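You operate a simulated robot arm through the tools that you are given. There is no shell and no other tool.

The job below is to be done with a simulated robot arm. You get a single attempt, and the scene is never put back.

JOB
Share out the packs on the island bench. At the end: the yellow pack from the island bench is on the green wash board; the grey pack from the island bench is on top of the green box on the island bench; the orange tip is on the fitting bench; the green pack from the island bench is on the white plastic board; whatever was shut is shut again. Leave all else as you found it, and nothing knocked over. Set down upright: pack.

Only the result counts: the job must be done as asked and must still hold three seconds after the hand-in. Knocking over, shifting, dropping, spilling or breaking anything else fails it.

ROBOT AND FRAMES
A 7-joint arm with a two-finger parallel gripper, fixed in place. Base frame: the origin is at the foot of the arm, x ahead of it, y to its left, z up; the work surface is at about z = 800. Readings come in mm, rad, newtons and seconds.
Its first joint turns from -2.601 to 2.601 rad. Payload 3.43 kg.
The tool frame sits at the grasp point between the pads (the TCP): z along the fingers, y along the line on which they close. The tips reach 30 mm beyond it. The gripper opens to 94 mm. The fingers are 28 mm wide and 10 mm thick; the gripper's body (50 by 96 mm) begins 55 mm behind the TCP.
Orientation is that of the tool frame in the base frame, as [roll, pitch, yaw] about the fixed x, y, z axes, in that order (R = Rz(yaw) Ry(pitch) Rx(roll)). With the fingers straight down and closing along the base's y, the tool's x points along the base's -x, its y along +y and its z along -z.

CONTROLS
- The arm moves only by the tool nudge_tool. Its argument "moves" is a list of rows, each a list of 3 entries, a list of its own where there are three numbers: the gripper command, from -1 (shut) to 1 (fully open), values between in proportion, then the shift along the base's x, y, z in mm, then the turn, a rotation vector about the base's x, y, z in rad. In form: [[gripper, [x, y, z], [rx, ry, rz]], ...]. A call has 1 to 20 rows; each row shifts and turns the commanded pose from where the row before left it. Rows are played at 5 a second. More than 50 mm and 0.15 rad between two rows, or a gripper value outside its range, and nothing of the call is played. Where a pose cannot be reached the arm comes as near as it can. A force on the tool above 40 N (or 10 N above the force at the start of the call, whichever is more), or a blocked arm, ends the call early, and 0.2 s more pass. The fingers move at their own pace (about 45 mm/s each) and stop on an object; they squeeze with about 33 N. The grip force told is the motor's: it shows also when the fingers shut on nothing. Time passes only in rows, and 0.2 s behind the last, so rows that do not move let the fingers close. It gives the time, the measured TCP pose, the force on the tool (base axes), the opening and the grip force at its end, in the units of the frame above (readings bear some noise), with the torque about the TCP (base axes, N m) and any sound that the robot's microphone picked up.
- Cameras (640 x 400 px; columns grow to the right, rows downward): "scene" is fixed at [49.3, -650.5, 1549.6]; the picture's right is [-0.07, -1.00, 0.00], its down [-0.92, 0.06, -0.39] and it looks along [0.39, -0.03, -0.92] (base axes); focal length 234 px, centre (320, 200). "wrist" rides on the gripper at [76, 14, -102] in the tool frame; the picture's right is [-0.18, 0.98, 0.00], its down [-0.75, -0.14, -0.64] and it looks along [-0.63, -0.12, 0.77] (tool axes); focal length 243 px, centre (320, 200). There is no depth. A picture from a camera that has moved, and an enlarged one, comes with that camera's place and axes in the base frame and with its lens.
- snapshot(camera): a new picture of that camera. The clock stands still meanwhile.
- inspect(camera, box): a new picture of the part [left, top, right, bottom] of that camera's present view, enlarged. The clock stands still meanwhile.
- finish_job(): hands the job in; it is judged then, once.

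Nothing tells you positions but the pictures and the camera data. Unless the task says otherwise, let go and move clear before handing in.

The tools are called after "Emit:" as name(argument=value, ...) on one line, values as JSON. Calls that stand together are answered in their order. nudge_tool: Moves the arm, as the interface text tells. Its arguments: {"type":"object","properties":{"moves":{"type":"array"}},"required":["moves"]} The other tools are called the same way: snapshot (camera) takes a picture; inspect (camera, box) takes an enlarged picture of a part of a camera's view; finish_job () hands the job in.

At the start:

```text
clock: 0.0
position: [520.5, -616.1, 1152.1]
ee_rot: [-3.14, 0.0, -3.141]
contact_force: [0.7, -0.9, 0.5]
ft_torque: [0.01, 0.01, -0.01]
gripper_width: 94.0
grasp_force: 0.1
```

scene: 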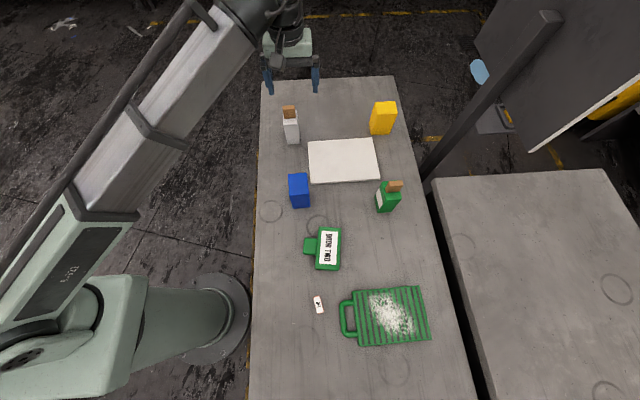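
wrist: 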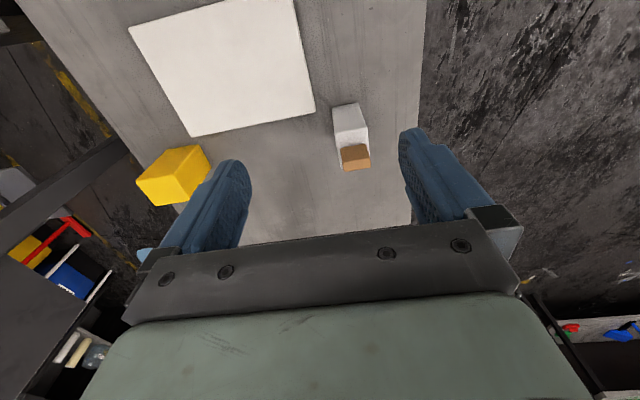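

I see a bench with a white board, several packs, a green box, a green ridged board and a second bench to the right. I'll enlarge the pictures to identify each item before moving.

Emit:
inspect(camera="scene", box=[250, 70, 450, 220])

Emit:
inspect(camera="scene", box=[250, 210, 450, 360])

Emit:
inspect(camera="scene", box=[420, 0, 640, 160])

Emit:
inspect(camera="scene", box=[420, 160, 640, 400])

Emit:
inspect(camera="wrist", box=[100, 80, 420, 280])

Emit:
inspect(camera="wrist", box=[0, 180, 160, 400])

```text
2.67 times, centred on (350, 145) of scene
camera zoom: at [49.3, -650.5, 1549.6], right [-0.07, -1.0, 0.0], down [-0.92, 0.06, -0.39], along [0.39, -0.03, -0.92], focal length 625 px, centre (240, 347)
```

zoom: 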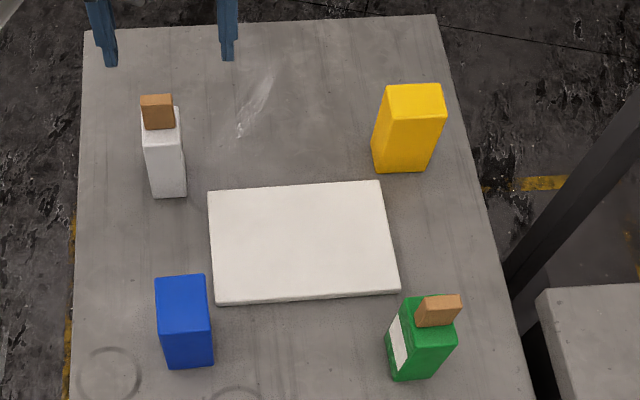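

```text
2.67 times, centred on (350, 285) of scene
camera zoom: at [49.3, -650.5, 1549.6], right [-0.07, -1.0, 0.0], down [-0.92, 0.06, -0.39], along [0.39, -0.03, -0.92], focal length 625 px, centre (240, -27)
```

zoom: 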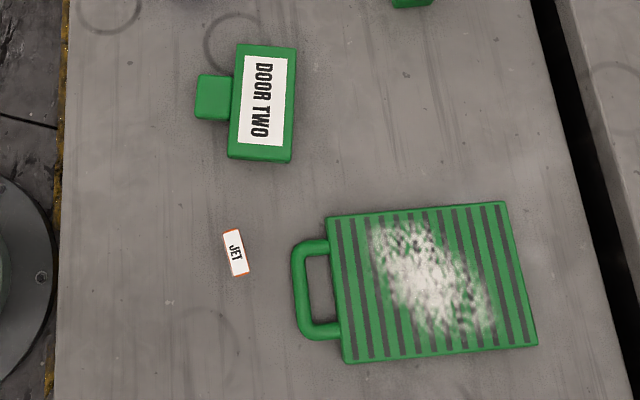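

```text
2.50 times, centred on (530, 80) of scene
camera zoom: at [49.3, -650.5, 1549.6], right [-0.07, -1.0, 0.0], down [-0.92, 0.06, -0.39], along [0.39, -0.03, -0.92], focal length 586 px, centre (-205, 500)
```

zoom: 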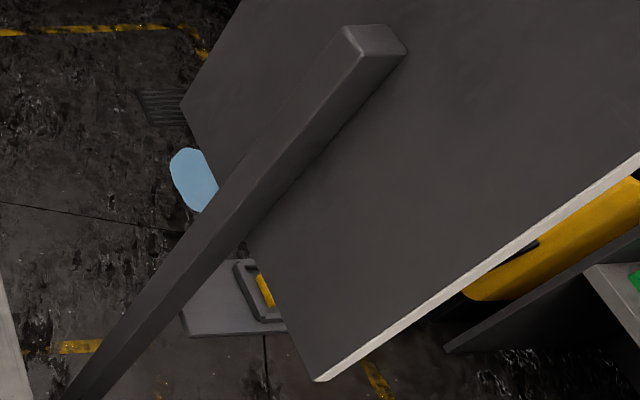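

```text
1.67 times, centred on (530, 280) of scene
camera zoom: at [49.3, -650.5, 1549.6], right [-0.07, -1.0, 0.0], down [-0.92, 0.06, -0.39], along [0.39, -0.03, -0.92], focal length 391 px, centre (-30, 67)
```

zoom: 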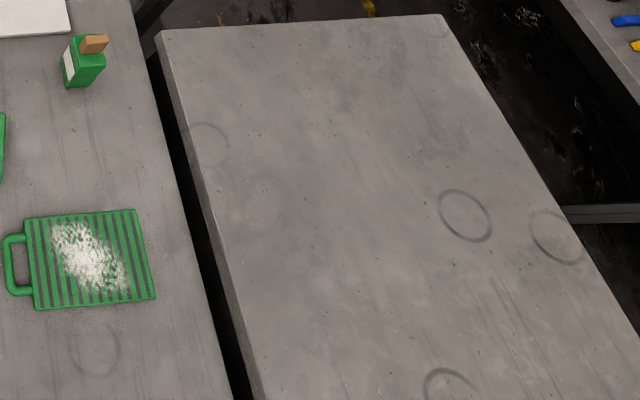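

```text
2.00 times, centred on (260, 180) of wrist
camera zoom: at [444.1, -601.9, 1255.0], right [0.18, 0.98, 0.0], down [0.75, -0.14, 0.64], along [0.63, -0.12, -0.77], focal length 485 px, centre (440, 240)
```

zoom: 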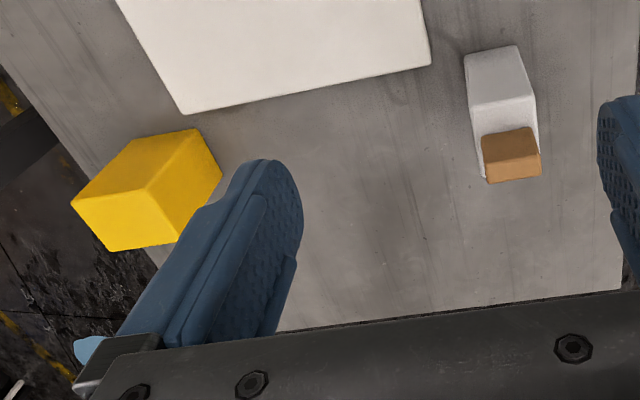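

```text
1.82 times, centred on (80, 290) of wrist
camera zoom: at [444.1, -601.9, 1255.0], right [0.18, 0.98, 0.0], down [0.75, -0.14, 0.64], along [0.63, -0.12, -0.77], focal length 441 px, centre (756, 36)
```

zoom: 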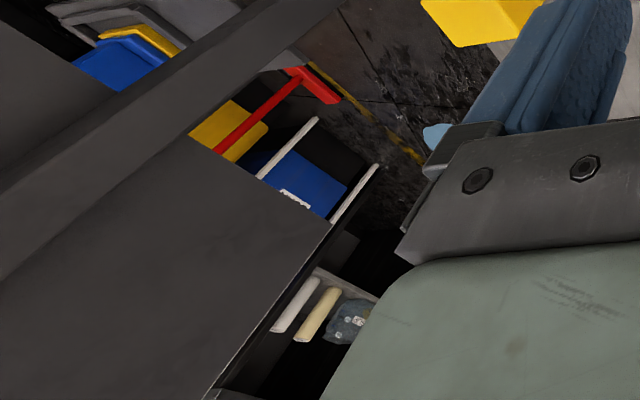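

The yellow, grey, blue and green packs and a white board are toward the far end. The "DOOR TWO" green box, a small orange-edged "JET" piece and the green wash board are at the near end. I'll swing the arm up high and use the wrist camera to see those from another side, along with the neighbouring bench.

Emit:
nudge_tool(moves=[[1, [-36, 0, 5], [0, 0, -0.131]], [1, [-36, 0, 5], [0, 0, -0.131]], [1, [-36, 0, 5], [0, 0, -0.131]], [1, [-36, 0, 5], [0, 0, -0.131]], [1, [-36, 0, 5], [0, 0, -0.131]], [1, [-36, 0, 5], [0, 0, -0.131]], [1, [-36, 0, 5], [0, 0, -0.131]], [1, [-36, 0, 5], [0, 0, -0.131]], [1, [-36, 0, 5], [0, 0, -0.131]], [1, [-36, 0, 5], [0, 0, -0.131]], [1, [-36, 0, 5], [0, 0, -0.131]], [1, [-36, 0, 5], [0, 0, -0.131]]])

Emit:
snapshot(camera="wrist")

Emit:
snapshot(camera="scene")

```text
clock: 0.8
position: [417.7, -624.4, 1149.8]
ee_rot: [-3.129, 0.01, 2.766]
contact_force: [8.6, -3.0, -10.2]
ft_torque: [-0.2, 0.44, -0.33]
gripper_width: 94.3
grasp_force: 0.0
out of reach, approached as far as the arm can: row 2, 3, 4
stopped in row 4: the force on the tool passed its limit at 68 N (the readings are from after the stop); the commanded pose is now the measured one
```

```text
taken
camera wrist: at [349.6, -580.3, 1251.8], right [0.53, 0.85, -0.01], down [0.64, -0.4, 0.65], along [0.55, -0.35, -0.76], focal length 243 px, centre (320, 200)
```

wrist: 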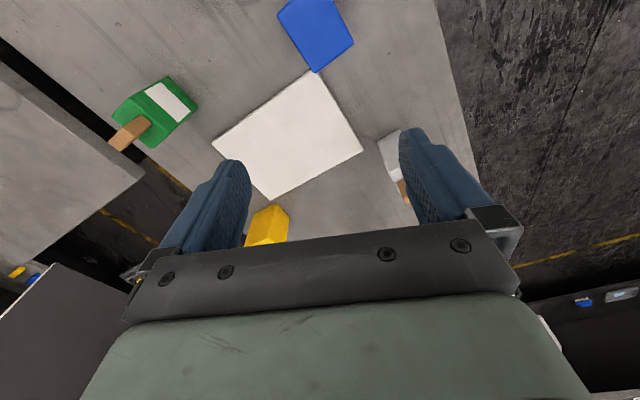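

```text
taken
```

scene: 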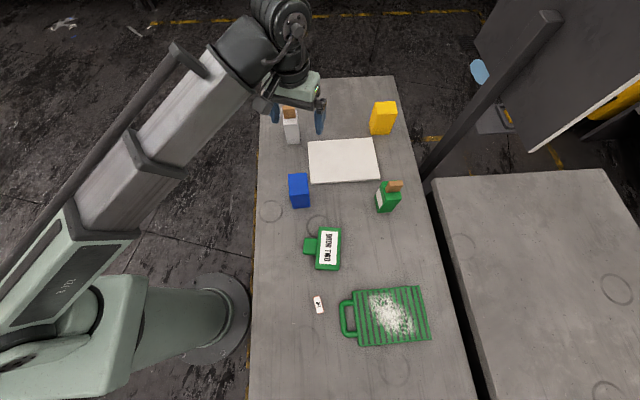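

The arm stopped partway, so something in that combined motion was near a limit. I'll test smaller, separate motions to learn what limits it.

Emit:
nudge_tool(moves=[[1, [0, 0, 0], [0, 0, 0]], [1, [-10, 0, 0], [0, 0, 0]], [1, [-15, 0, 0], [0, 0, 0]], [1, [-15, 0, 0], [0, 0, 0]]])

```text
clock: 1.9
position: [376.6, -624.0, 1149.1]
ee_rot: [-3.124, 0.015, 2.764]
contact_force: [-0.4, 0.0, -0.5]
ft_torque: [0.01, -0.03, -0.02]
gripper_width: 93.8
grasp_force: 0.1
```

Smaller steps work, so it was probably too fast. I'll continue the swing at a gentler pace.

Emit:
nudge_tool(moves=[[1, [-15, 0, 0], [0, 0, -0.03]], [1, [-25, 0, 0], [0, 0, -0.06]], [1, [-25, 0, 0], [0, 0, -0.06]], [1, [-25, 0, 0], [0, 0, -0.06]], [1, [-25, 0, 0], [0, 0, -0.06]], [1, [-25, 0, 0], [0, 0, -0.06]], [1, [-25, 0, 0], [0, 0, -0.06]], [1, [-25, 0, 0], [0, 0, -0.06]], [1, [-25, 0, 0], [0, 0, -0.06]], [1, [-25, 0, 0], [0, 0, -0.06]], [1, [-15, 0, 0], [0, 0, -0.03]]])

Emit:
snapshot(camera="wrist")

Emit:
snapshot(camera="scene")

```text
clock: 2.7
position: [315.9, -627.8, 1139.4]
ee_rot: [-3.119, 0.016, 2.638]
contact_force: [-8.3, -6.3, 0.6]
ft_torque: [0.88, -1.02, 0.9]
gripper_width: 93.8
grasp_force: 0.0
out of reach, approached as far as the arm can: row 1, 2, 3, 4
stopped in row 4: the force on the tool passed its limit at 57 N (the readings are from after the stop); the commanded pose is now the measured one
```

```text
taken
camera wrist: at [255.3, -575.8, 1240.6], right [0.64, 0.77, -0.02], down [0.59, -0.47, 0.66], along [0.5, -0.43, -0.75], focal length 243 px, centre (320, 200)
```

wrist: 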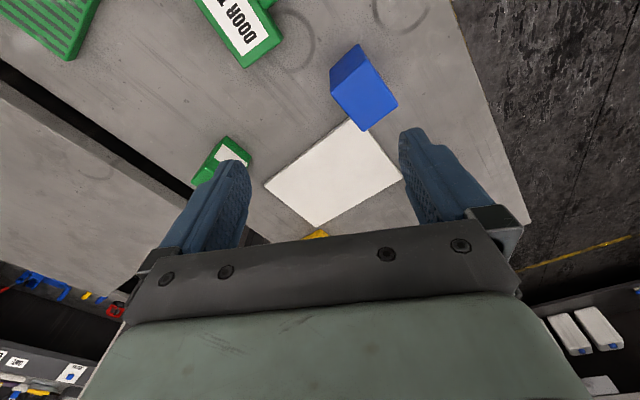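

```text
taken
```

scene: 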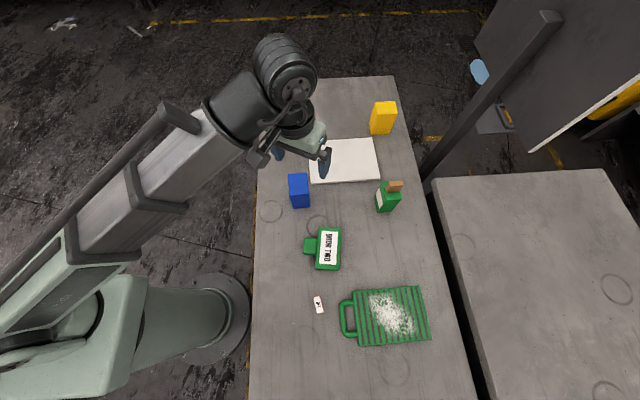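

Those stops match a wrist-twist limit: the tool can't turn further clockwise relative to the arm's heading. I'll turn it back slightly, then swing so that tool and arm turn together.

Emit:
nudge_tool(moves=[[1, [0, 0, 5], [0, 0, 0.06]], [1, [0, 0, 5], [0, 0, 0.06]], [1, [-15, 0, 0], [0, 0, -0.01]], [1, [-23, 0, 0], [0, 0, -0.03]], [1, [-23, 0, 0], [0, 0, -0.03]], [1, [-23, 0, 0], [0, 0, -0.03]], [1, [-23, 0, 0], [0, 0, -0.03]], [1, [-23, 0, 0], [0, 0, -0.03]], [1, [-23, 0, 0], [0, 0, -0.03]], [1, [-23, 0, 0], [0, 0, -0.03]], [1, [-23, 0, 0], [0, 0, -0.03]], [1, [-23, 0, 0], [0, 0, -0.03]], [1, [-23, 0, 0], [0, 0, -0.03]], [1, [-23, 0, 0], [0, 0, -0.03]], [1, [-23, 0, 0], [0, 0, -0.03]], [1, [-15, 0, 0], [0, 0, -0.02]]])

Emit:
snapshot(camera="wrist")

Emit:
snapshot(camera="scene")

```text
clock: 6.1
position: [14.2, -638.7, 1128.0]
ee_rot: [-3.114, 0.024, 2.366]
contact_force: [0.1, 0.3, 0.2]
ft_torque: [-0.01, 0.0, -0.04]
gripper_width: 93.9
grasp_force: 0.1
out of reach, approached as far as the arm can: row 3, 4, 5, 6, 7, 9, 12
```

```text
taken
camera wrist: at [-31.2, -571.6, 1226.8], right [0.82, 0.57, -0.02], down [0.44, -0.61, 0.66], along [0.37, -0.55, -0.75], focal length 243 px, centre (320, 200)
```

wrist: 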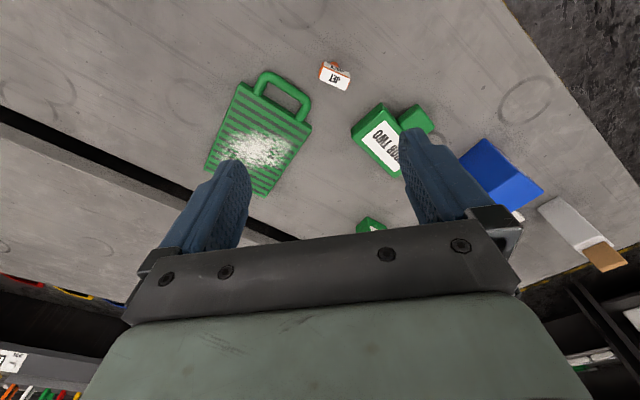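

```text
taken
```

scene: 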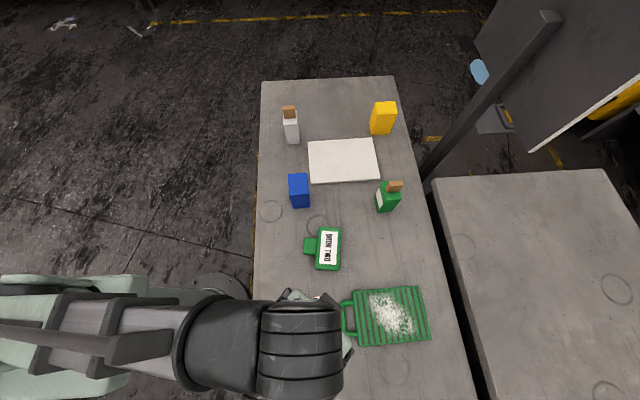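

Now I can see the near half of the bench well. I'll enlarge the small JET piece, the green box and the far surroundings.

Emit:
inspect(camera="wrist", box=[300, 45, 370, 100])

Emit:
inspect(camera="wrist", box=[340, 80, 460, 200])

Emit:
inspect(camera="wrist", box=[0, 250, 150, 400])

Emit:
inspect(camera="wrist", box=[180, 60, 330, 200])

```text
7.27 times, centred on (335, 72) of wrist
camera zoom: at [-31.2, -571.6, 1226.8], right [0.82, 0.57, -0.02], down [0.44, -0.61, 0.66], along [0.37, -0.55, -0.75], focal length 1764 px, centre (211, 1127)
```

zoom: 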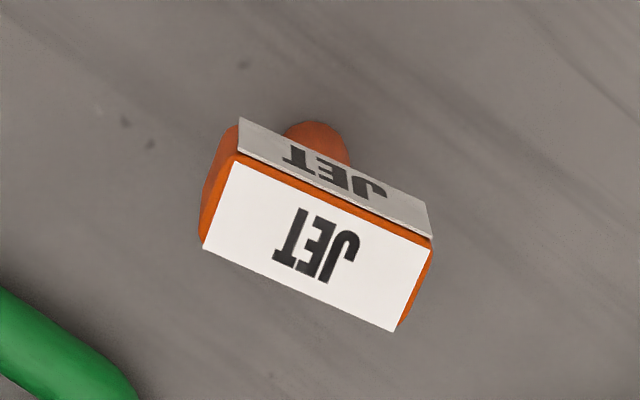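

```text
3.33 times, centred on (400, 140) of wrist
camera zoom: at [-31.2, -571.6, 1226.8], right [0.82, 0.57, -0.02], down [0.44, -0.61, 0.66], along [0.37, -0.55, -0.75], focal length 809 px, centre (53, 400)
```

zoom: 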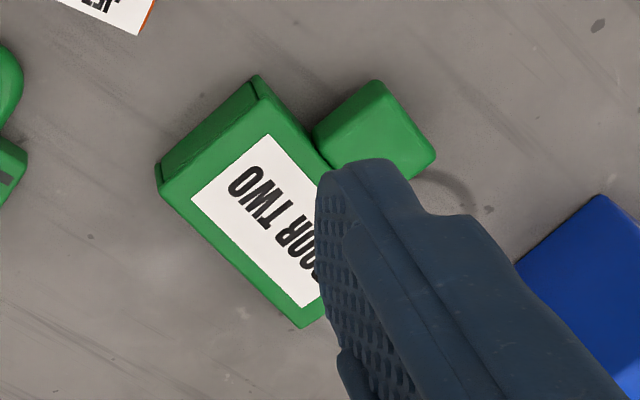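

```text
2.67 times, centred on (75, 325) of wrist
camera zoom: at [-31.2, -571.6, 1226.8], right [0.82, 0.57, -0.02], down [0.44, -0.61, 0.66], along [0.37, -0.55, -0.75], focal length 647 px, centre (973, -133)
```

zoom: 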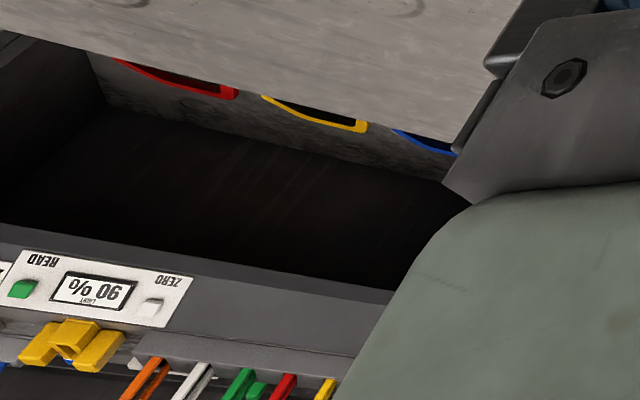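

```text
2.86 times, centred on (255, 130) of wrist
camera zoom: at [-31.2, -571.6, 1226.8], right [0.82, 0.57, -0.02], down [0.44, -0.61, 0.66], along [0.37, -0.55, -0.75], focal length 693 px, centre (506, 400)
```

zoom: 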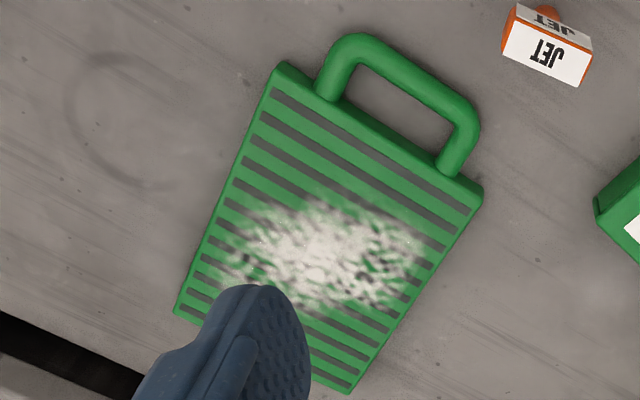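

The JET piece is an orange block with a nozzle, so it's the likely orange tip. I'll tilt the tool outward to check the surroundings for other benches and orange items, and to learn how the reach grows with tilt.

Emit:
nudge_tool(moves=[[1, [5, -20, 5], [0, 0, 0.05]], [1, [5, -20, 5], [-0.05, -0.03, 0.0]], [1, [5, -20, 5], [-0.06, -0.04, 0.0]], [1, [5, -20, 5], [-0.06, -0.04, 0.0]], [1, [5, -20, 5], [-0.06, -0.04, 0.0]], [1, [5, -20, 5], [-0.06, -0.04, 0.0]], [1, [5, -20, 5], [-0.06, -0.04, 0.0]], [1, [5, -20, 5], [-0.06, -0.04, 0.0]], [1, [5, -20, 5], [-0.06, -0.04, 0.0]], [1, [0, -10, 5], [-0.03, -0.02, 0.0]]])

Emit:
snapshot(camera="wrist")

Emit:
snapshot(camera="scene")

```text
clock: 8.3
position: [58.0, -830.5, 1174.8]
ee_rot: [-2.946, 0.592, 2.469]
contact_force: [0.6, -0.6, -0.3]
ft_torque: [0.01, -0.01, 0.0]
gripper_width: 93.9
grasp_force: 0.0
```

```text
taken
camera wrist: at [-13.1, -729.5, 1214.5], right [0.8, 0.59, -0.06], down [0.19, -0.17, 0.97], along [0.56, -0.79, -0.25], focal length 243 px, centre (320, 200)
```

wrist: 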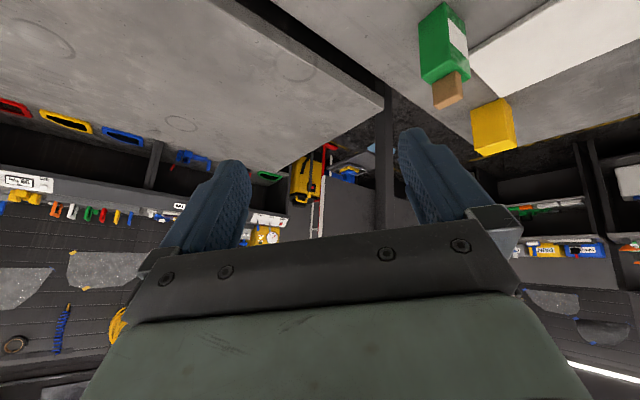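

```text
taken
```

scene: 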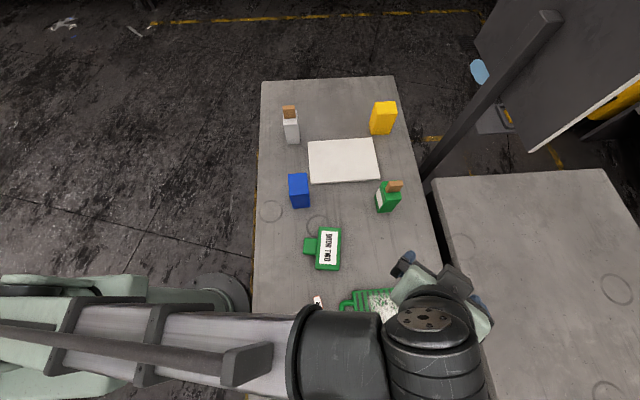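

Tilting the tool outward extends the reach well. Next I'll level it and turn it about 135° the other way, so the camera sits on the outer, upper side for tilted grasps.

Emit:
nudge_tool(moves=[[1, [0, 10, 0], [0.05, 0.03, 0.0]], [1, [0, 15, 0], [0.06, 0.04, 0.03]], [1, [0, 15, 0], [0.06, 0.04, 0.05]], [1, [0, 15, 0], [0.06, 0.04, 0.05]], [1, [0, 15, 0], [0.06, 0.05, 0.05]], [1, [0, 15, 0], [0.06, 0.05, 0.05]], [1, [0, 15, 0], [0.06, 0.05, 0.05]], [1, [0, 10, 0], [0.04, 0.05, 0.07]], [1, [0, 0, 0], [0, 0, 0.1]], [1, [0, 0, 0], [0, 0, 0.1]], [1, [0, 0, 0], [0, 0, 0.1]], [1, [0, 0, 0], [0, 0, 0.1]], [1, [0, 0, 0], [0, 0, 0.1]], [1, [0, 0, 0], [0, 0, 0.1]], [1, [0, 0, 0], [0, 0, 0.1]], [1, [0, 0, 0], [0, 0, 0.1]], [1, [0, 0, 0], [0, 0, 0.1]], [1, [0, 0, 0], [0, 0, 0.1]]])

Emit:
snapshot(camera="wrist")

```text
clock: 12.1
position: [60.7, -740.7, 1130.0]
ee_rot: [-3.137, 0.048, -2.526]
contact_force: [-0.7, -0.3, -0.1]
ft_torque: [0.01, 0.0, 0.01]
gripper_width: 94.1
grasp_force: 0.0
out of reach, approached as far as the arm can: row 8, 9, 10, 11, 12, 13, 14, 15, 17
```

```text
taken
camera wrist: at [-14.4, -776.3, 1228.8], right [-0.42, 0.91, 0.01], down [0.67, 0.3, 0.68], along [0.61, 0.29, -0.74], focal length 243 px, centre (320, 200)
```

wrist: 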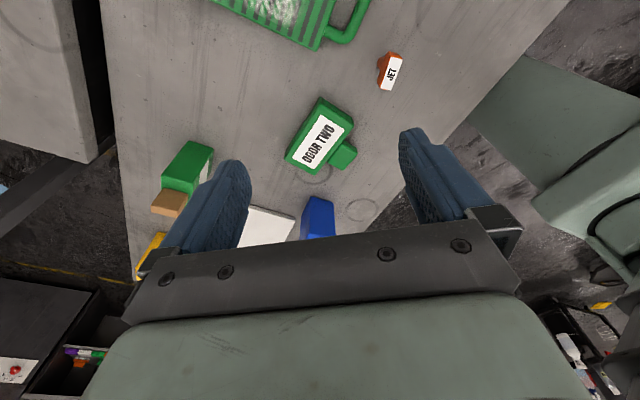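

Some of those "out of reach" notes seem to come from being too high with the tool straight down. I'll lower a bit and keep turning.

Emit:
nudge_tool(moves=[[1, [0, 0, -20], [0, 0, 0]], [1, [0, 0, -20], [0, -0.02, 0.05]], [1, [0, 0, -20], [0, -0.02, 0.1]], [1, [0, 0, 0], [0, 0, 0.1]], [1, [0, 0, 0], [0, 0, 0.1]], [1, [0, 0, 0], [0, 0, 0.1]], [1, [0, 0, 0], [0, 0, 0.1]], [1, [0, 0, 0], [0, 0, 0.1]], [1, [0, 0, 0], [0, 0, 0.1]], [1, [0, 0, 0], [0, 0, 0.1]], [1, [0, 0, 0], [0, 0, 0.1]], [1, [0, 0, 0], [0, 0, 0.1]]])

Emit:
snapshot(camera="wrist")

```text
clock: 14.7
position: [62.7, -740.5, 1072.5]
ee_rot: [-3.122, 0.082, -1.68]
contact_force: [-0.7, -0.3, -0.4]
ft_torque: [-0.01, -0.03, 0.01]
gripper_width: 93.9
grasp_force: 0.0
out of reach, approached as far as the arm can: row 11, 12
```

```text
taken
camera wrist: at [35.4, -822.9, 1168.7], right [-0.96, 0.29, 0.0], down [0.2, 0.68, 0.71], along [0.21, 0.67, -0.71], focal length 243 px, centre (320, 200)
```

wrist: 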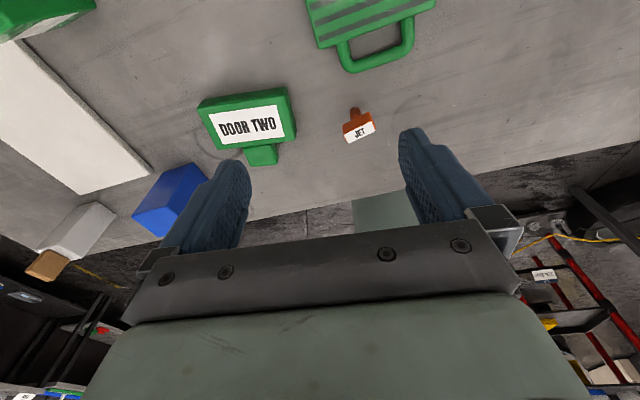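

I'll check what's behind the robot (right edge of the picture) and see the JET piece's shape from this side.

Emit:
inspect(camera="wrist", box=[500, 160, 640, 400])

Emit:
inspect(camera="wrist", box=[180, 70, 420, 190])

Emit:
nudge_tool(moves=[[1, [0, 0, -10], [0.0, 0, 0]], [1, [0, 0, -10], [0.0, 0, 0.05]], [1, [0, 0, -10], [0.0, 0, 0.05]], [1, [0, 0, -10], [0.0, 0, 0.05]]])

```text
1.67 times, centred on (570, 280) of wrist
camera zoom: at [35.4, -822.9, 1168.7], right [-0.96, 0.29, 0.0], down [0.2, 0.68, 0.71], along [0.21, 0.67, -0.71], focal length 404 px, centre (-97, 67)
```

zoom: 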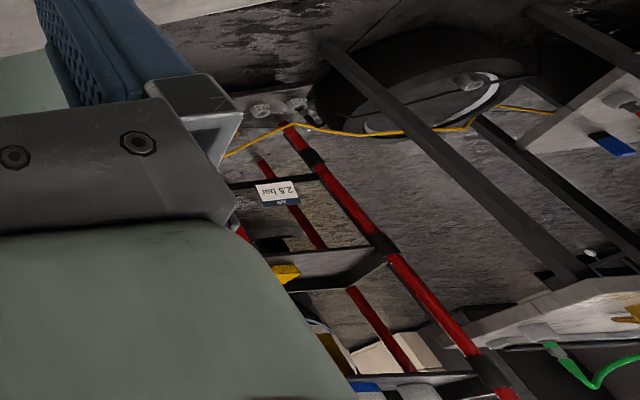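

```text
2.67 times, centred on (300, 130) of wrist
camera zoom: at [35.4, -822.9, 1168.7], right [-0.96, 0.29, 0.0], down [0.2, 0.68, 0.71], along [0.21, 0.67, -0.71], focal length 647 px, centre (373, 387)
```

zoom: 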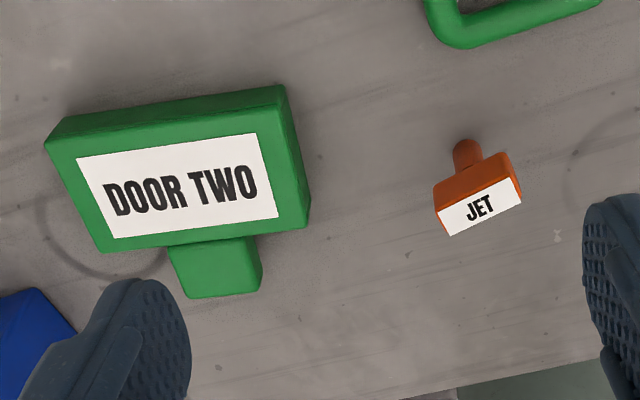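

```text
clock: 15.7
position: [110.2, -737.6, 1044.3]
ee_rot: [-3.12, 0.086, -1.616]
contact_force: [0.3, 0.2, -0.1]
ft_torque: [-0.02, -0.03, 0.02]
gripper_width: 93.9
grasp_force: 0.1
out of reach, approached as far as the arm can: row 2, 3, 4
```

The JET piece seems to be a small orange block standing on a narrow stem, its top at about z 865. I'll look closer before touching it.

Emit:
snapshot(camera="wrist")

Emit:
snapshot(camera="scene")

```text
taken
camera wrist: at [89.8, -821.1, 1139.3], right [-0.97, 0.23, 0.0], down [0.16, 0.69, 0.71], along [0.17, 0.69, -0.71], focal length 243 px, centre (320, 200)
```

wrist: 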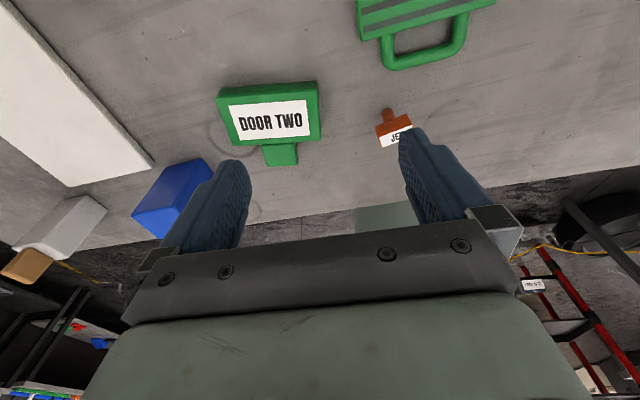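

```text
taken
```

scene: 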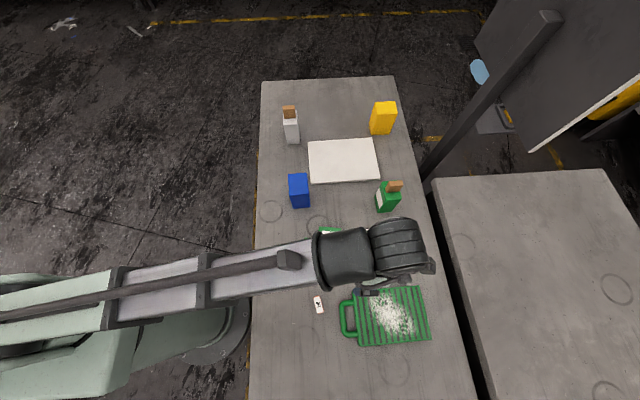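

Emit:
inspect(camera="wrist", box=[360, 95, 424, 155])

Emit:
inspect(camera="scene", box=[300, 285, 340, 325])

```text
6.67 times, centred on (392, 125) of wrist
camera zoom: at [89.8, -821.1, 1139.3], right [-0.97, 0.23, 0.0], down [0.16, 0.69, 0.71], along [0.17, 0.69, -0.71], focal length 1618 px, centre (-160, 700)
```

zoom: 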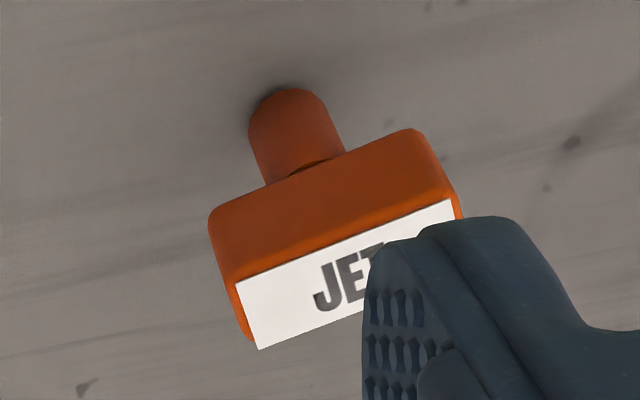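

```text
10.00 times, centred on (320, 305) of scene
camera zoom: at [49.3, -650.5, 1549.6], right [-0.07, -1.0, 0.0], down [-0.92, 0.06, -0.39], along [0.39, -0.03, -0.92], focal length 2344 px, centre (320, -850)
```

zoom: 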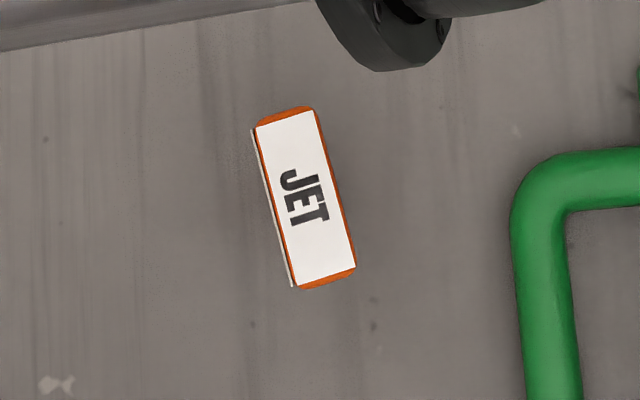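

The tip stands upright on a thin stem, so I want to grip its block and move it without tilting it. I'll test how far the tool reaches over the second bench when tilted outward.

Emit:
nudge_tool(moves=[[1, [0, -10, 0], [-0.04, 0, 0]], [1, [0, -25, 0], [-0.07, 0, 0]], [1, [0, -25, 0], [-0.07, 0, 0]], [1, [0, -25, 0], [-0.07, 0, 0]], [1, [0, -25, 0], [-0.07, 0, 0]], [1, [0, -25, 0], [-0.07, 0, 0]], [1, [0, -25, 0], [-0.07, 0, 0]], [1, [0, -25, 0], [-0.07, 0, 0]], [1, [0, -25, 0], [-0.07, 0, 0]], [1, [0, -25, 0], [-0.07, 0, 0]], [1, [0, -15, 0], [-0.04, 0, 0]]])

Emit:
snapshot(camera="wrist")

Emit:
snapshot(camera="scene")

```text
clock: 18.1
position: [124.1, -986.7, 1043.5]
ee_rot: [-3.084, -0.624, -1.638]
contact_force: [0.8, -0.6, 0.2]
ft_torque: [0.01, -0.03, -0.01]
gripper_width: 94.0
grasp_force: 0.0
out of reach, approached as far as the arm can: row 5, 8
```

```text
taken
camera wrist: at [102.6, -987.7, 1171.3], right [-0.97, 0.18, -0.15], down [0.17, 0.98, 0.09], along [0.17, 0.06, -0.98], focal length 243 px, centre (320, 200)
```

wrist: 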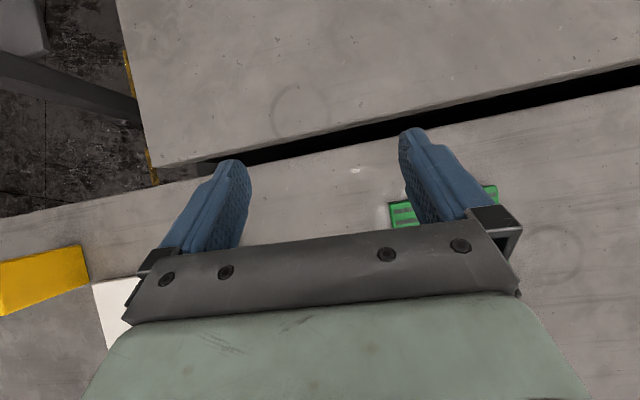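

```text
taken
```

scene: 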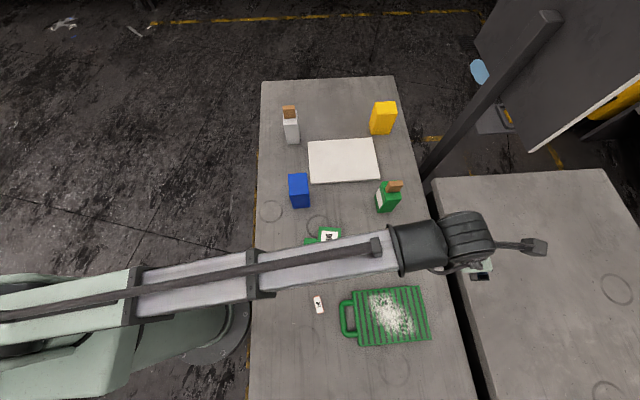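

The tilted reach is good, and I can see the second bench at about the same height with its near edge around y −1065. I'll test a release-like pose above it.

Emit:
nudge_tool(moves=[[1, [0, -20, -10], [0, 0, 0]], [1, [0, -20, -15], [0, 0, 0]], [1, [0, -20, -15], [0, 0, 0]], [1, [0, -20, -15], [0, 0, 0]], [1, [0, -20, -15], [0, 0, 0]], [1, [0, -20, -15], [0, 0, 0]], [1, [0, -20, -15], [0, 0, 0]]])

```text
clock: 19.7
position: [130.3, -1125.2, 941.1]
ee_rot: [-3.086, -0.622, -1.638]
contact_force: [0.1, -0.4, 0.5]
ft_torque: [0.01, 0.02, 0.01]
gripper_width: 93.9
grasp_force: 0.0
out of reach, approached as far as the arm can: row 1, 5
```

Emit:
nudge_tool(moves=[[1, [0, -10, -15], [0, 0, 0]], [1, [0, -10, -15], [0, 0, 0]], [1, [0, -10, -15], [0, 0, 0]], [1, [0, -10, -15], [0, 0, 0]]])

Emit:
snapshot(camera="wrist")

Emit:
snapshot(camera="scene")

```text
clock: 20.7
position: [131.2, -1165.6, 885.4]
ee_rot: [-3.085, -0.624, -1.637]
contact_force: [0.3, 8.9, 13.6]
ft_torque: [0.26, 0.66, -0.54]
gripper_width: 93.7
grasp_force: 0.1
```

```text
taken
camera wrist: at [110.8, -1165.5, 1012.2], right [-0.97, 0.18, -0.15], down [0.17, 0.98, 0.08], along [0.16, 0.06, -0.98], focal length 243 px, centre (320, 200)
```

wrist: 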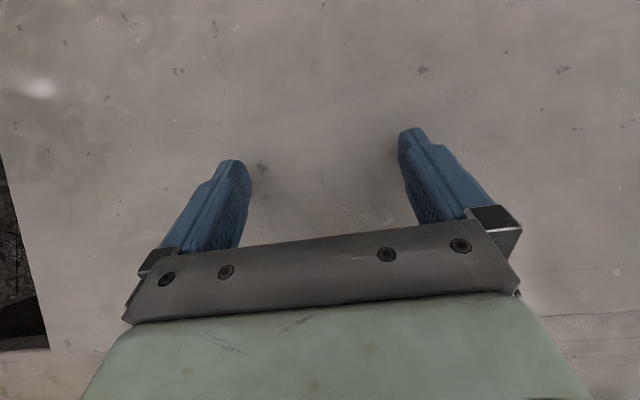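

```text
taken
```

scene: 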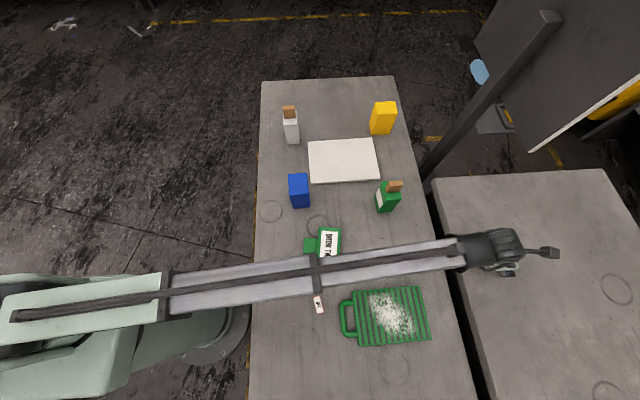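

The readings show a light contact, so the second bench may be higher than I assumed. I'll lift off straight away and check.

Emit:
nudge_tool(moves=[[1, [0, 0, 8], [0, 0, 0]], [1, [0, 0, 8], [0, 0, 0]]])

Emit:
inspect(camera="wrist", box=[130, 100, 530, 330])

Emit:
inspect(camera="scene", box=[420, 200, 580, 300])

```text
clock: 21.3
position: [132.4, -1165.7, 899.4]
ee_rot: [-3.086, -0.622, -1.637]
contact_force: [0.6, -0.4, -0.3]
ft_torque: [0.01, -0.03, 0.02]
gripper_width: 94.0
grasp_force: 0.1
```

```text
1.60 times, centred on (330, 215) of wrist
camera zoom: at [110.8, -1167.0, 1026.3], right [-0.97, 0.18, -0.15], down [0.17, 0.98, 0.09], along [0.17, 0.06, -0.98], focal length 388 px, centre (304, 176)
```

zoom: 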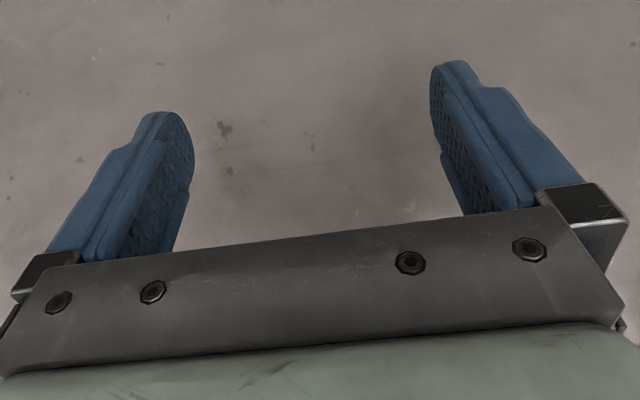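

```text
4.00 times, centred on (500, 250) of scene
camera zoom: at [49.3, -650.5, 1549.6], right [-0.07, -1.0, 0.0], down [-0.92, 0.06, -0.39], along [0.39, -0.03, -0.92], focal length 937 px, centre (-400, 0)
```

zoom: 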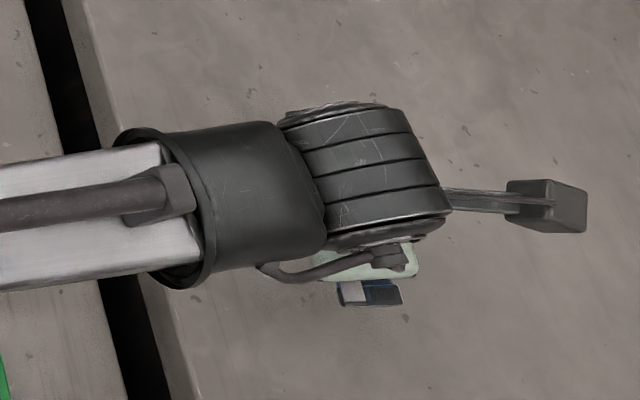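

The second bench's top is at about z 845, and the light touch did no harm. I'll retreat now and go to the orange tip, with the tool tilted sideways and the fingers closing across the block's short side.

Emit:
nudge_tool(moves=[[1, [0, 10, 10], [0, 0.02, -0.015]], [1, [0, 25, 12], [0, 0.025, -0.017]], [1, [0, 30, 12], [0, 0, -0.03]], [1, [0, 30, 12], [0, 0, -0.06]], [1, [0, 30, 12], [0, 0, -0.08]], [1, [0, 30, 12], [0, 0, -0.08]], [1, [0, 30, 12], [0, 0, -0.08]], [1, [0, 30, 12], [0, 0, -0.08]], [1, [0, 30, 10], [0, 0, -0.08]], [1, [0, 30, 10], [0, 0, -0.08]], [1, [0, 30, 0], [0, 0, -0.08]], [1, [0, 30, 0], [0, 0, -0.08]], [1, [0, 30, 0], [0, 0, -0.08]], [1, [0, 30, 0], [0, 0, -0.08]], [1, [0, 30, 0], [0, 0, -0.08]], [1, [0, 30, 0], [0, 0, -0.08]], [1, [0, 30, 0], [0, 0, -0.08]], [1, [0, 20, 0], [0, 0, -0.08]], [1, [0, 20, 0], [0, 0, -0.08]]])

Emit:
snapshot(camera="wrist")

Emit:
snapshot(camera="scene")

```text
clock: 25.3
position: [127.5, -640.1, 1012.7]
ee_rot: [-3.139, -0.625, -2.915]
contact_force: [0.1, -0.1, 1.0]
ft_torque: [0.01, -0.04, 0.0]
gripper_width: 94.0
grasp_force: 0.0
```

```text
taken
camera wrist: at [121.3, -626.2, 1141.1], right [-0.07, 0.99, -0.11], down [0.99, 0.08, 0.08], along [0.09, -0.1, -0.99], focal length 243 px, centre (320, 200)
```

wrist: 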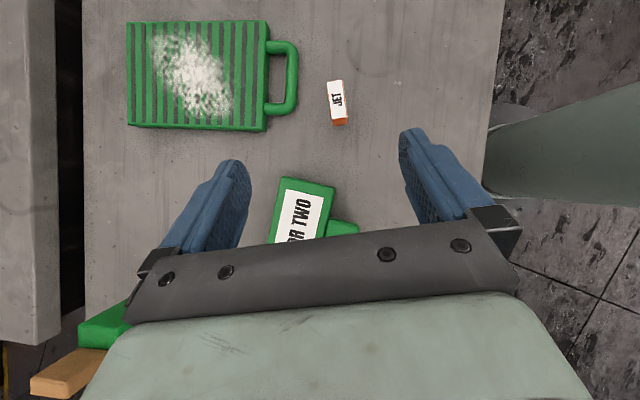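

```text
taken
```

scene: 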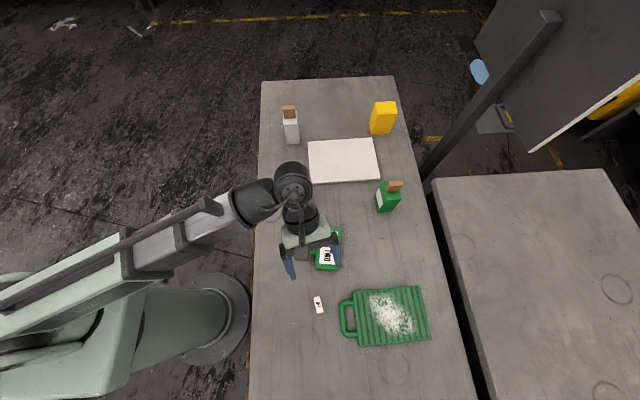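

This tilted pose looks almost straight down and gives a clean view. I'll measure the tip's exact place and angle.

Emit:
inspect(camera="wrist", box=[305, 70, 369, 134])

Emit:
inspect(camera="wrist", box=[110, 0, 310, 140])

Emit:
inspect(camera="wrist", box=[250, 160, 370, 250])

```text
6.25 times, centred on (337, 102) of wrist
camera zoom: at [121.3, -626.2, 1141.1], right [-0.07, 0.99, -0.11], down [0.99, 0.08, 0.08], along [0.09, -0.1, -0.99], focal length 1516 px, centre (214, 812)
```

zoom: 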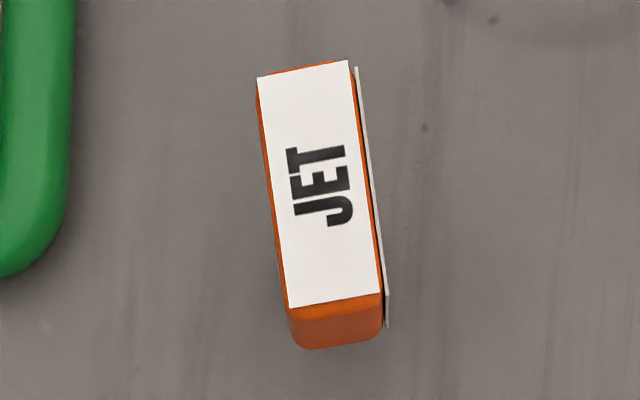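

```text
2.86 times, centred on (210, 70) of wrist
camera zoom: at [121.3, -626.2, 1141.1], right [-0.07, 0.99, -0.11], down [0.99, 0.08, 0.08], along [0.09, -0.1, -0.99], focal length 693 px, centre (634, 571)
```

zoom: 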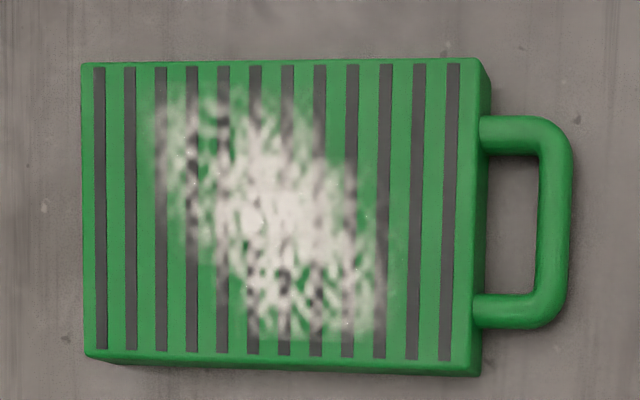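

```text
4.44 times, centred on (310, 205) of wrist
camera zoom: at [121.3, -626.2, 1141.1], right [-0.07, 0.99, -0.11], down [0.99, 0.08, 0.08], along [0.09, -0.1, -0.99], focal length 1078 px, centre (364, 178)
```

zoom: 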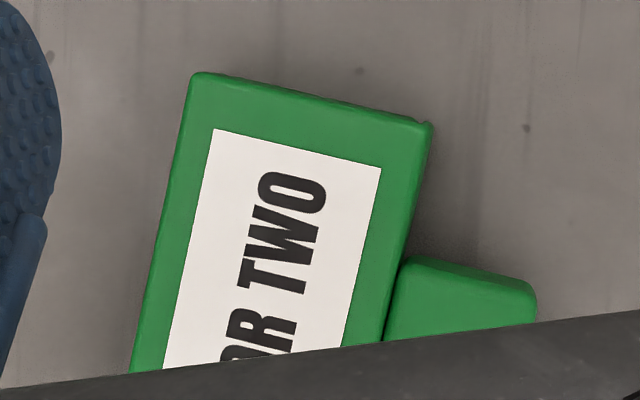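

The tip is at about (36, −645) with its long side at 12°. I'll move to a pre-grasp point along the tilted approach with the fingers half open.

Emit:
nudge_tool(moves=[[0.1, [-8, 0.8, -15], [0, 0, -0.017]], [0.1, [-8, 0.8, -16], [0, 0, 0]], [0.1, [-8, 0.8, -16], [0, 0, 0]], [0.1, [-8, 0.6, -16], [0, 0, 0]], [0.1, [-8, 0.6, -16], [0, 0, 0]], [0.1, [-8, 0.6, -16], [0, 0, 0]], [0.1, [0, 0, 0], [0, 0, 0]]])

Emit:
snapshot(camera="wrist")

```text
clock: 26.9
position: [80.6, -636.1, 918.1]
ee_rot: [-3.138, -0.627, -2.932]
contact_force: [0.1, 0.6, -0.8]
ft_torque: [-0.01, 0.01, -0.01]
gripper_width: 51.5
grasp_force: 0.1
```

```text
taken
camera wrist: at [75.7, -622.5, 1045.8], right [-0.06, 0.99, -0.11], down [0.99, 0.07, 0.08], along [0.09, -0.1, -0.99], focal length 243 px, centre (320, 200)
```

wrist: 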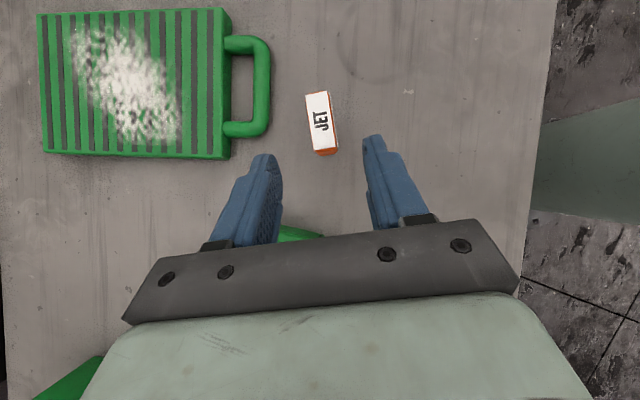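

Emit:
inspect(camera="wrist", box=[260, 80, 400, 200])

```text
3.33 times, centred on (330, 140) of wrist
camera zoom: at [75.7, -622.5, 1045.8], right [-0.06, 0.99, -0.11], down [0.99, 0.07, 0.08], along [0.09, -0.1, -0.99], focal length 809 px, centre (287, 400)
```

zoom: 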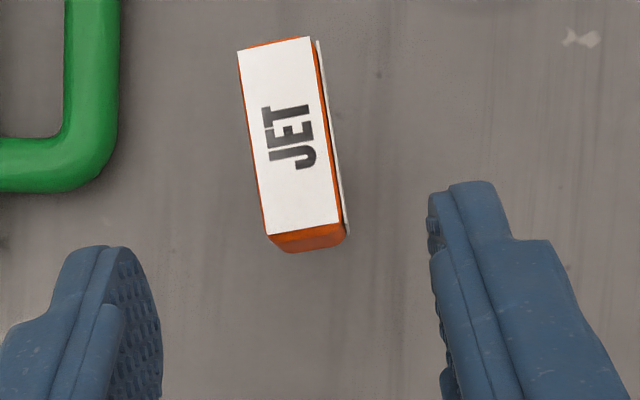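

The tip is nearly centred between the fingers, about 1 mm off. I'll advance along the approach axis without closing and check.

Emit:
nudge_tool(moves=[[0.1, [-7, -1.1, -10], [0, 0, 0]], [0.1, [-9, -1.6, -13], [0, 0, 0]], [0.1, [-9, -1.7, -13], [0, 0, 0]], [0.1, [-9, -1.8, -13], [0, 0, 0]], [0.1, [-7, -1.4, -9], [0, 0, 0]], [0.1, [-2.9, -0.5, -3.5], [0, 0, 0]]])

Emit:
snapshot(camera="wrist")

Emit:
inspect(camera="wrist", box=[250, 110, 420, 230])

Emit:
inspect(camera="scene", box=[270, 260, 370, 340])

```text
clock: 28.3
position: [36.3, -645.7, 856.7]
ee_rot: [-3.14, -0.624, -2.933]
contact_force: [-0.3, 0.4, 0.4]
ft_torque: [-0.01, -0.04, 0.03]
gripper_width: 51.8
grasp_force: 0.1
```

```text
taken
camera wrist: at [31.1, -631.6, 985.6], right [-0.06, 0.99, -0.11], down [0.99, 0.07, 0.08], along [0.09, -0.1, -0.99], focal length 243 px, centre (320, 200)
```

wrist: 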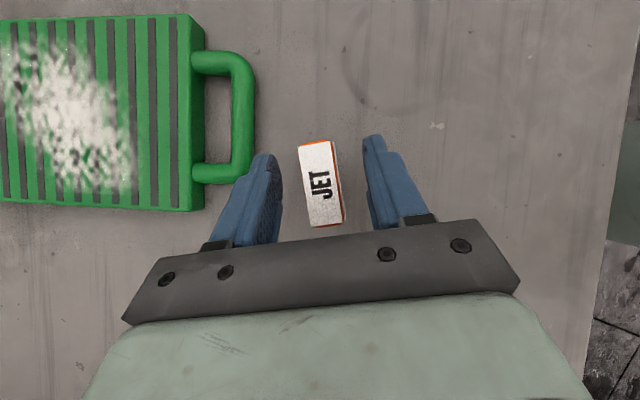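

```text
3.33 times, centred on (335, 170) of wrist
camera zoom: at [31.1, -631.6, 985.6], right [-0.06, 0.99, -0.11], down [0.99, 0.07, 0.08], along [0.09, -0.1, -0.99], focal length 809 px, centre (270, 300)
```

zoom: 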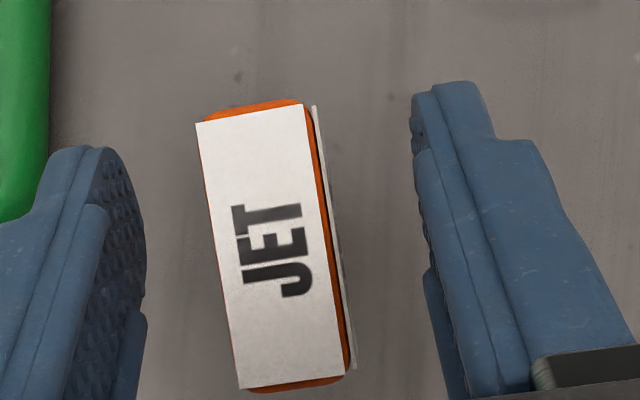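

```text
5.00 times, centred on (320, 300) of scene
camera zoom: at [49.3, -650.5, 1549.6], right [-0.07, -1.0, 0.0], down [-0.92, 0.06, -0.39], along [0.39, -0.03, -0.92], focal length 1172 px, centre (320, -300)
```

zoom: 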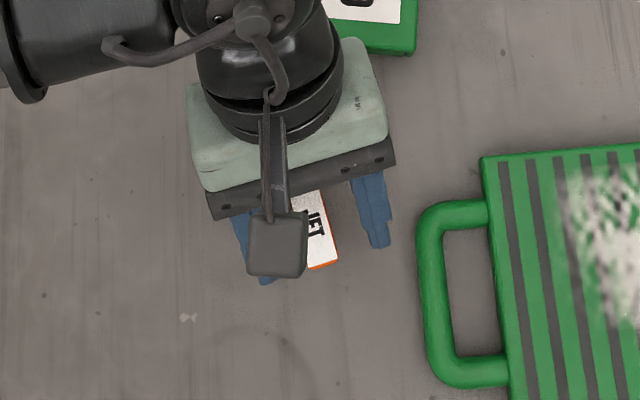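

The block is centred between the pads to about 1 mm. Closing gently now.

Emit:
nudge_tool(moves=[[-0.3, [0, 0, 0], [0, 0, 0]], [-0.6, [0, 0, 0], [0, 0, 0]], [-1, [0, 0, 0], [0, 0, 0]], [-1, [0, 0, 0], [0, 0, 0]], [-1, [0, 0, 0], [0, 0, 0]], [-1, [0, 0, 0], [0, 0, 0]]])

Emit:
inspect(camera="wrist", box=[250, 110, 420, 230])

```text
clock: 29.7
position: [37.3, -646.0, 856.4]
ee_rot: [-3.14, -0.626, -2.933]
contact_force: [0.2, -0.5, 1.8]
ft_torque: [-0.03, 0.02, 0.03]
gripper_width: 21.2
grasp_force: 32.8
```

```text
3.33 times, centred on (335, 170) of wrist
camera zoom: at [31.2, -631.6, 985.7], right [-0.06, 0.99, -0.11], down [0.99, 0.07, 0.08], along [0.09, -0.1, -0.99], focal length 809 px, centre (270, 300)
```

zoom: 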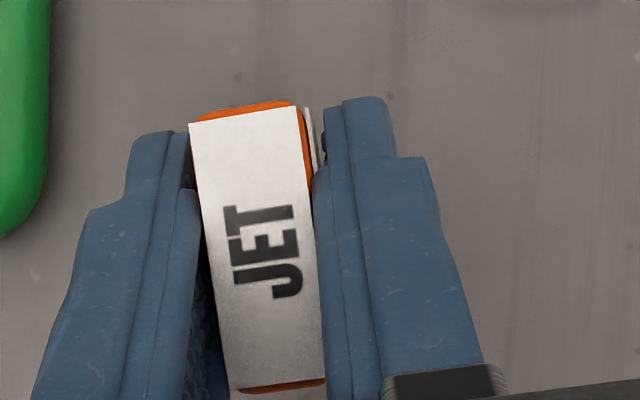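

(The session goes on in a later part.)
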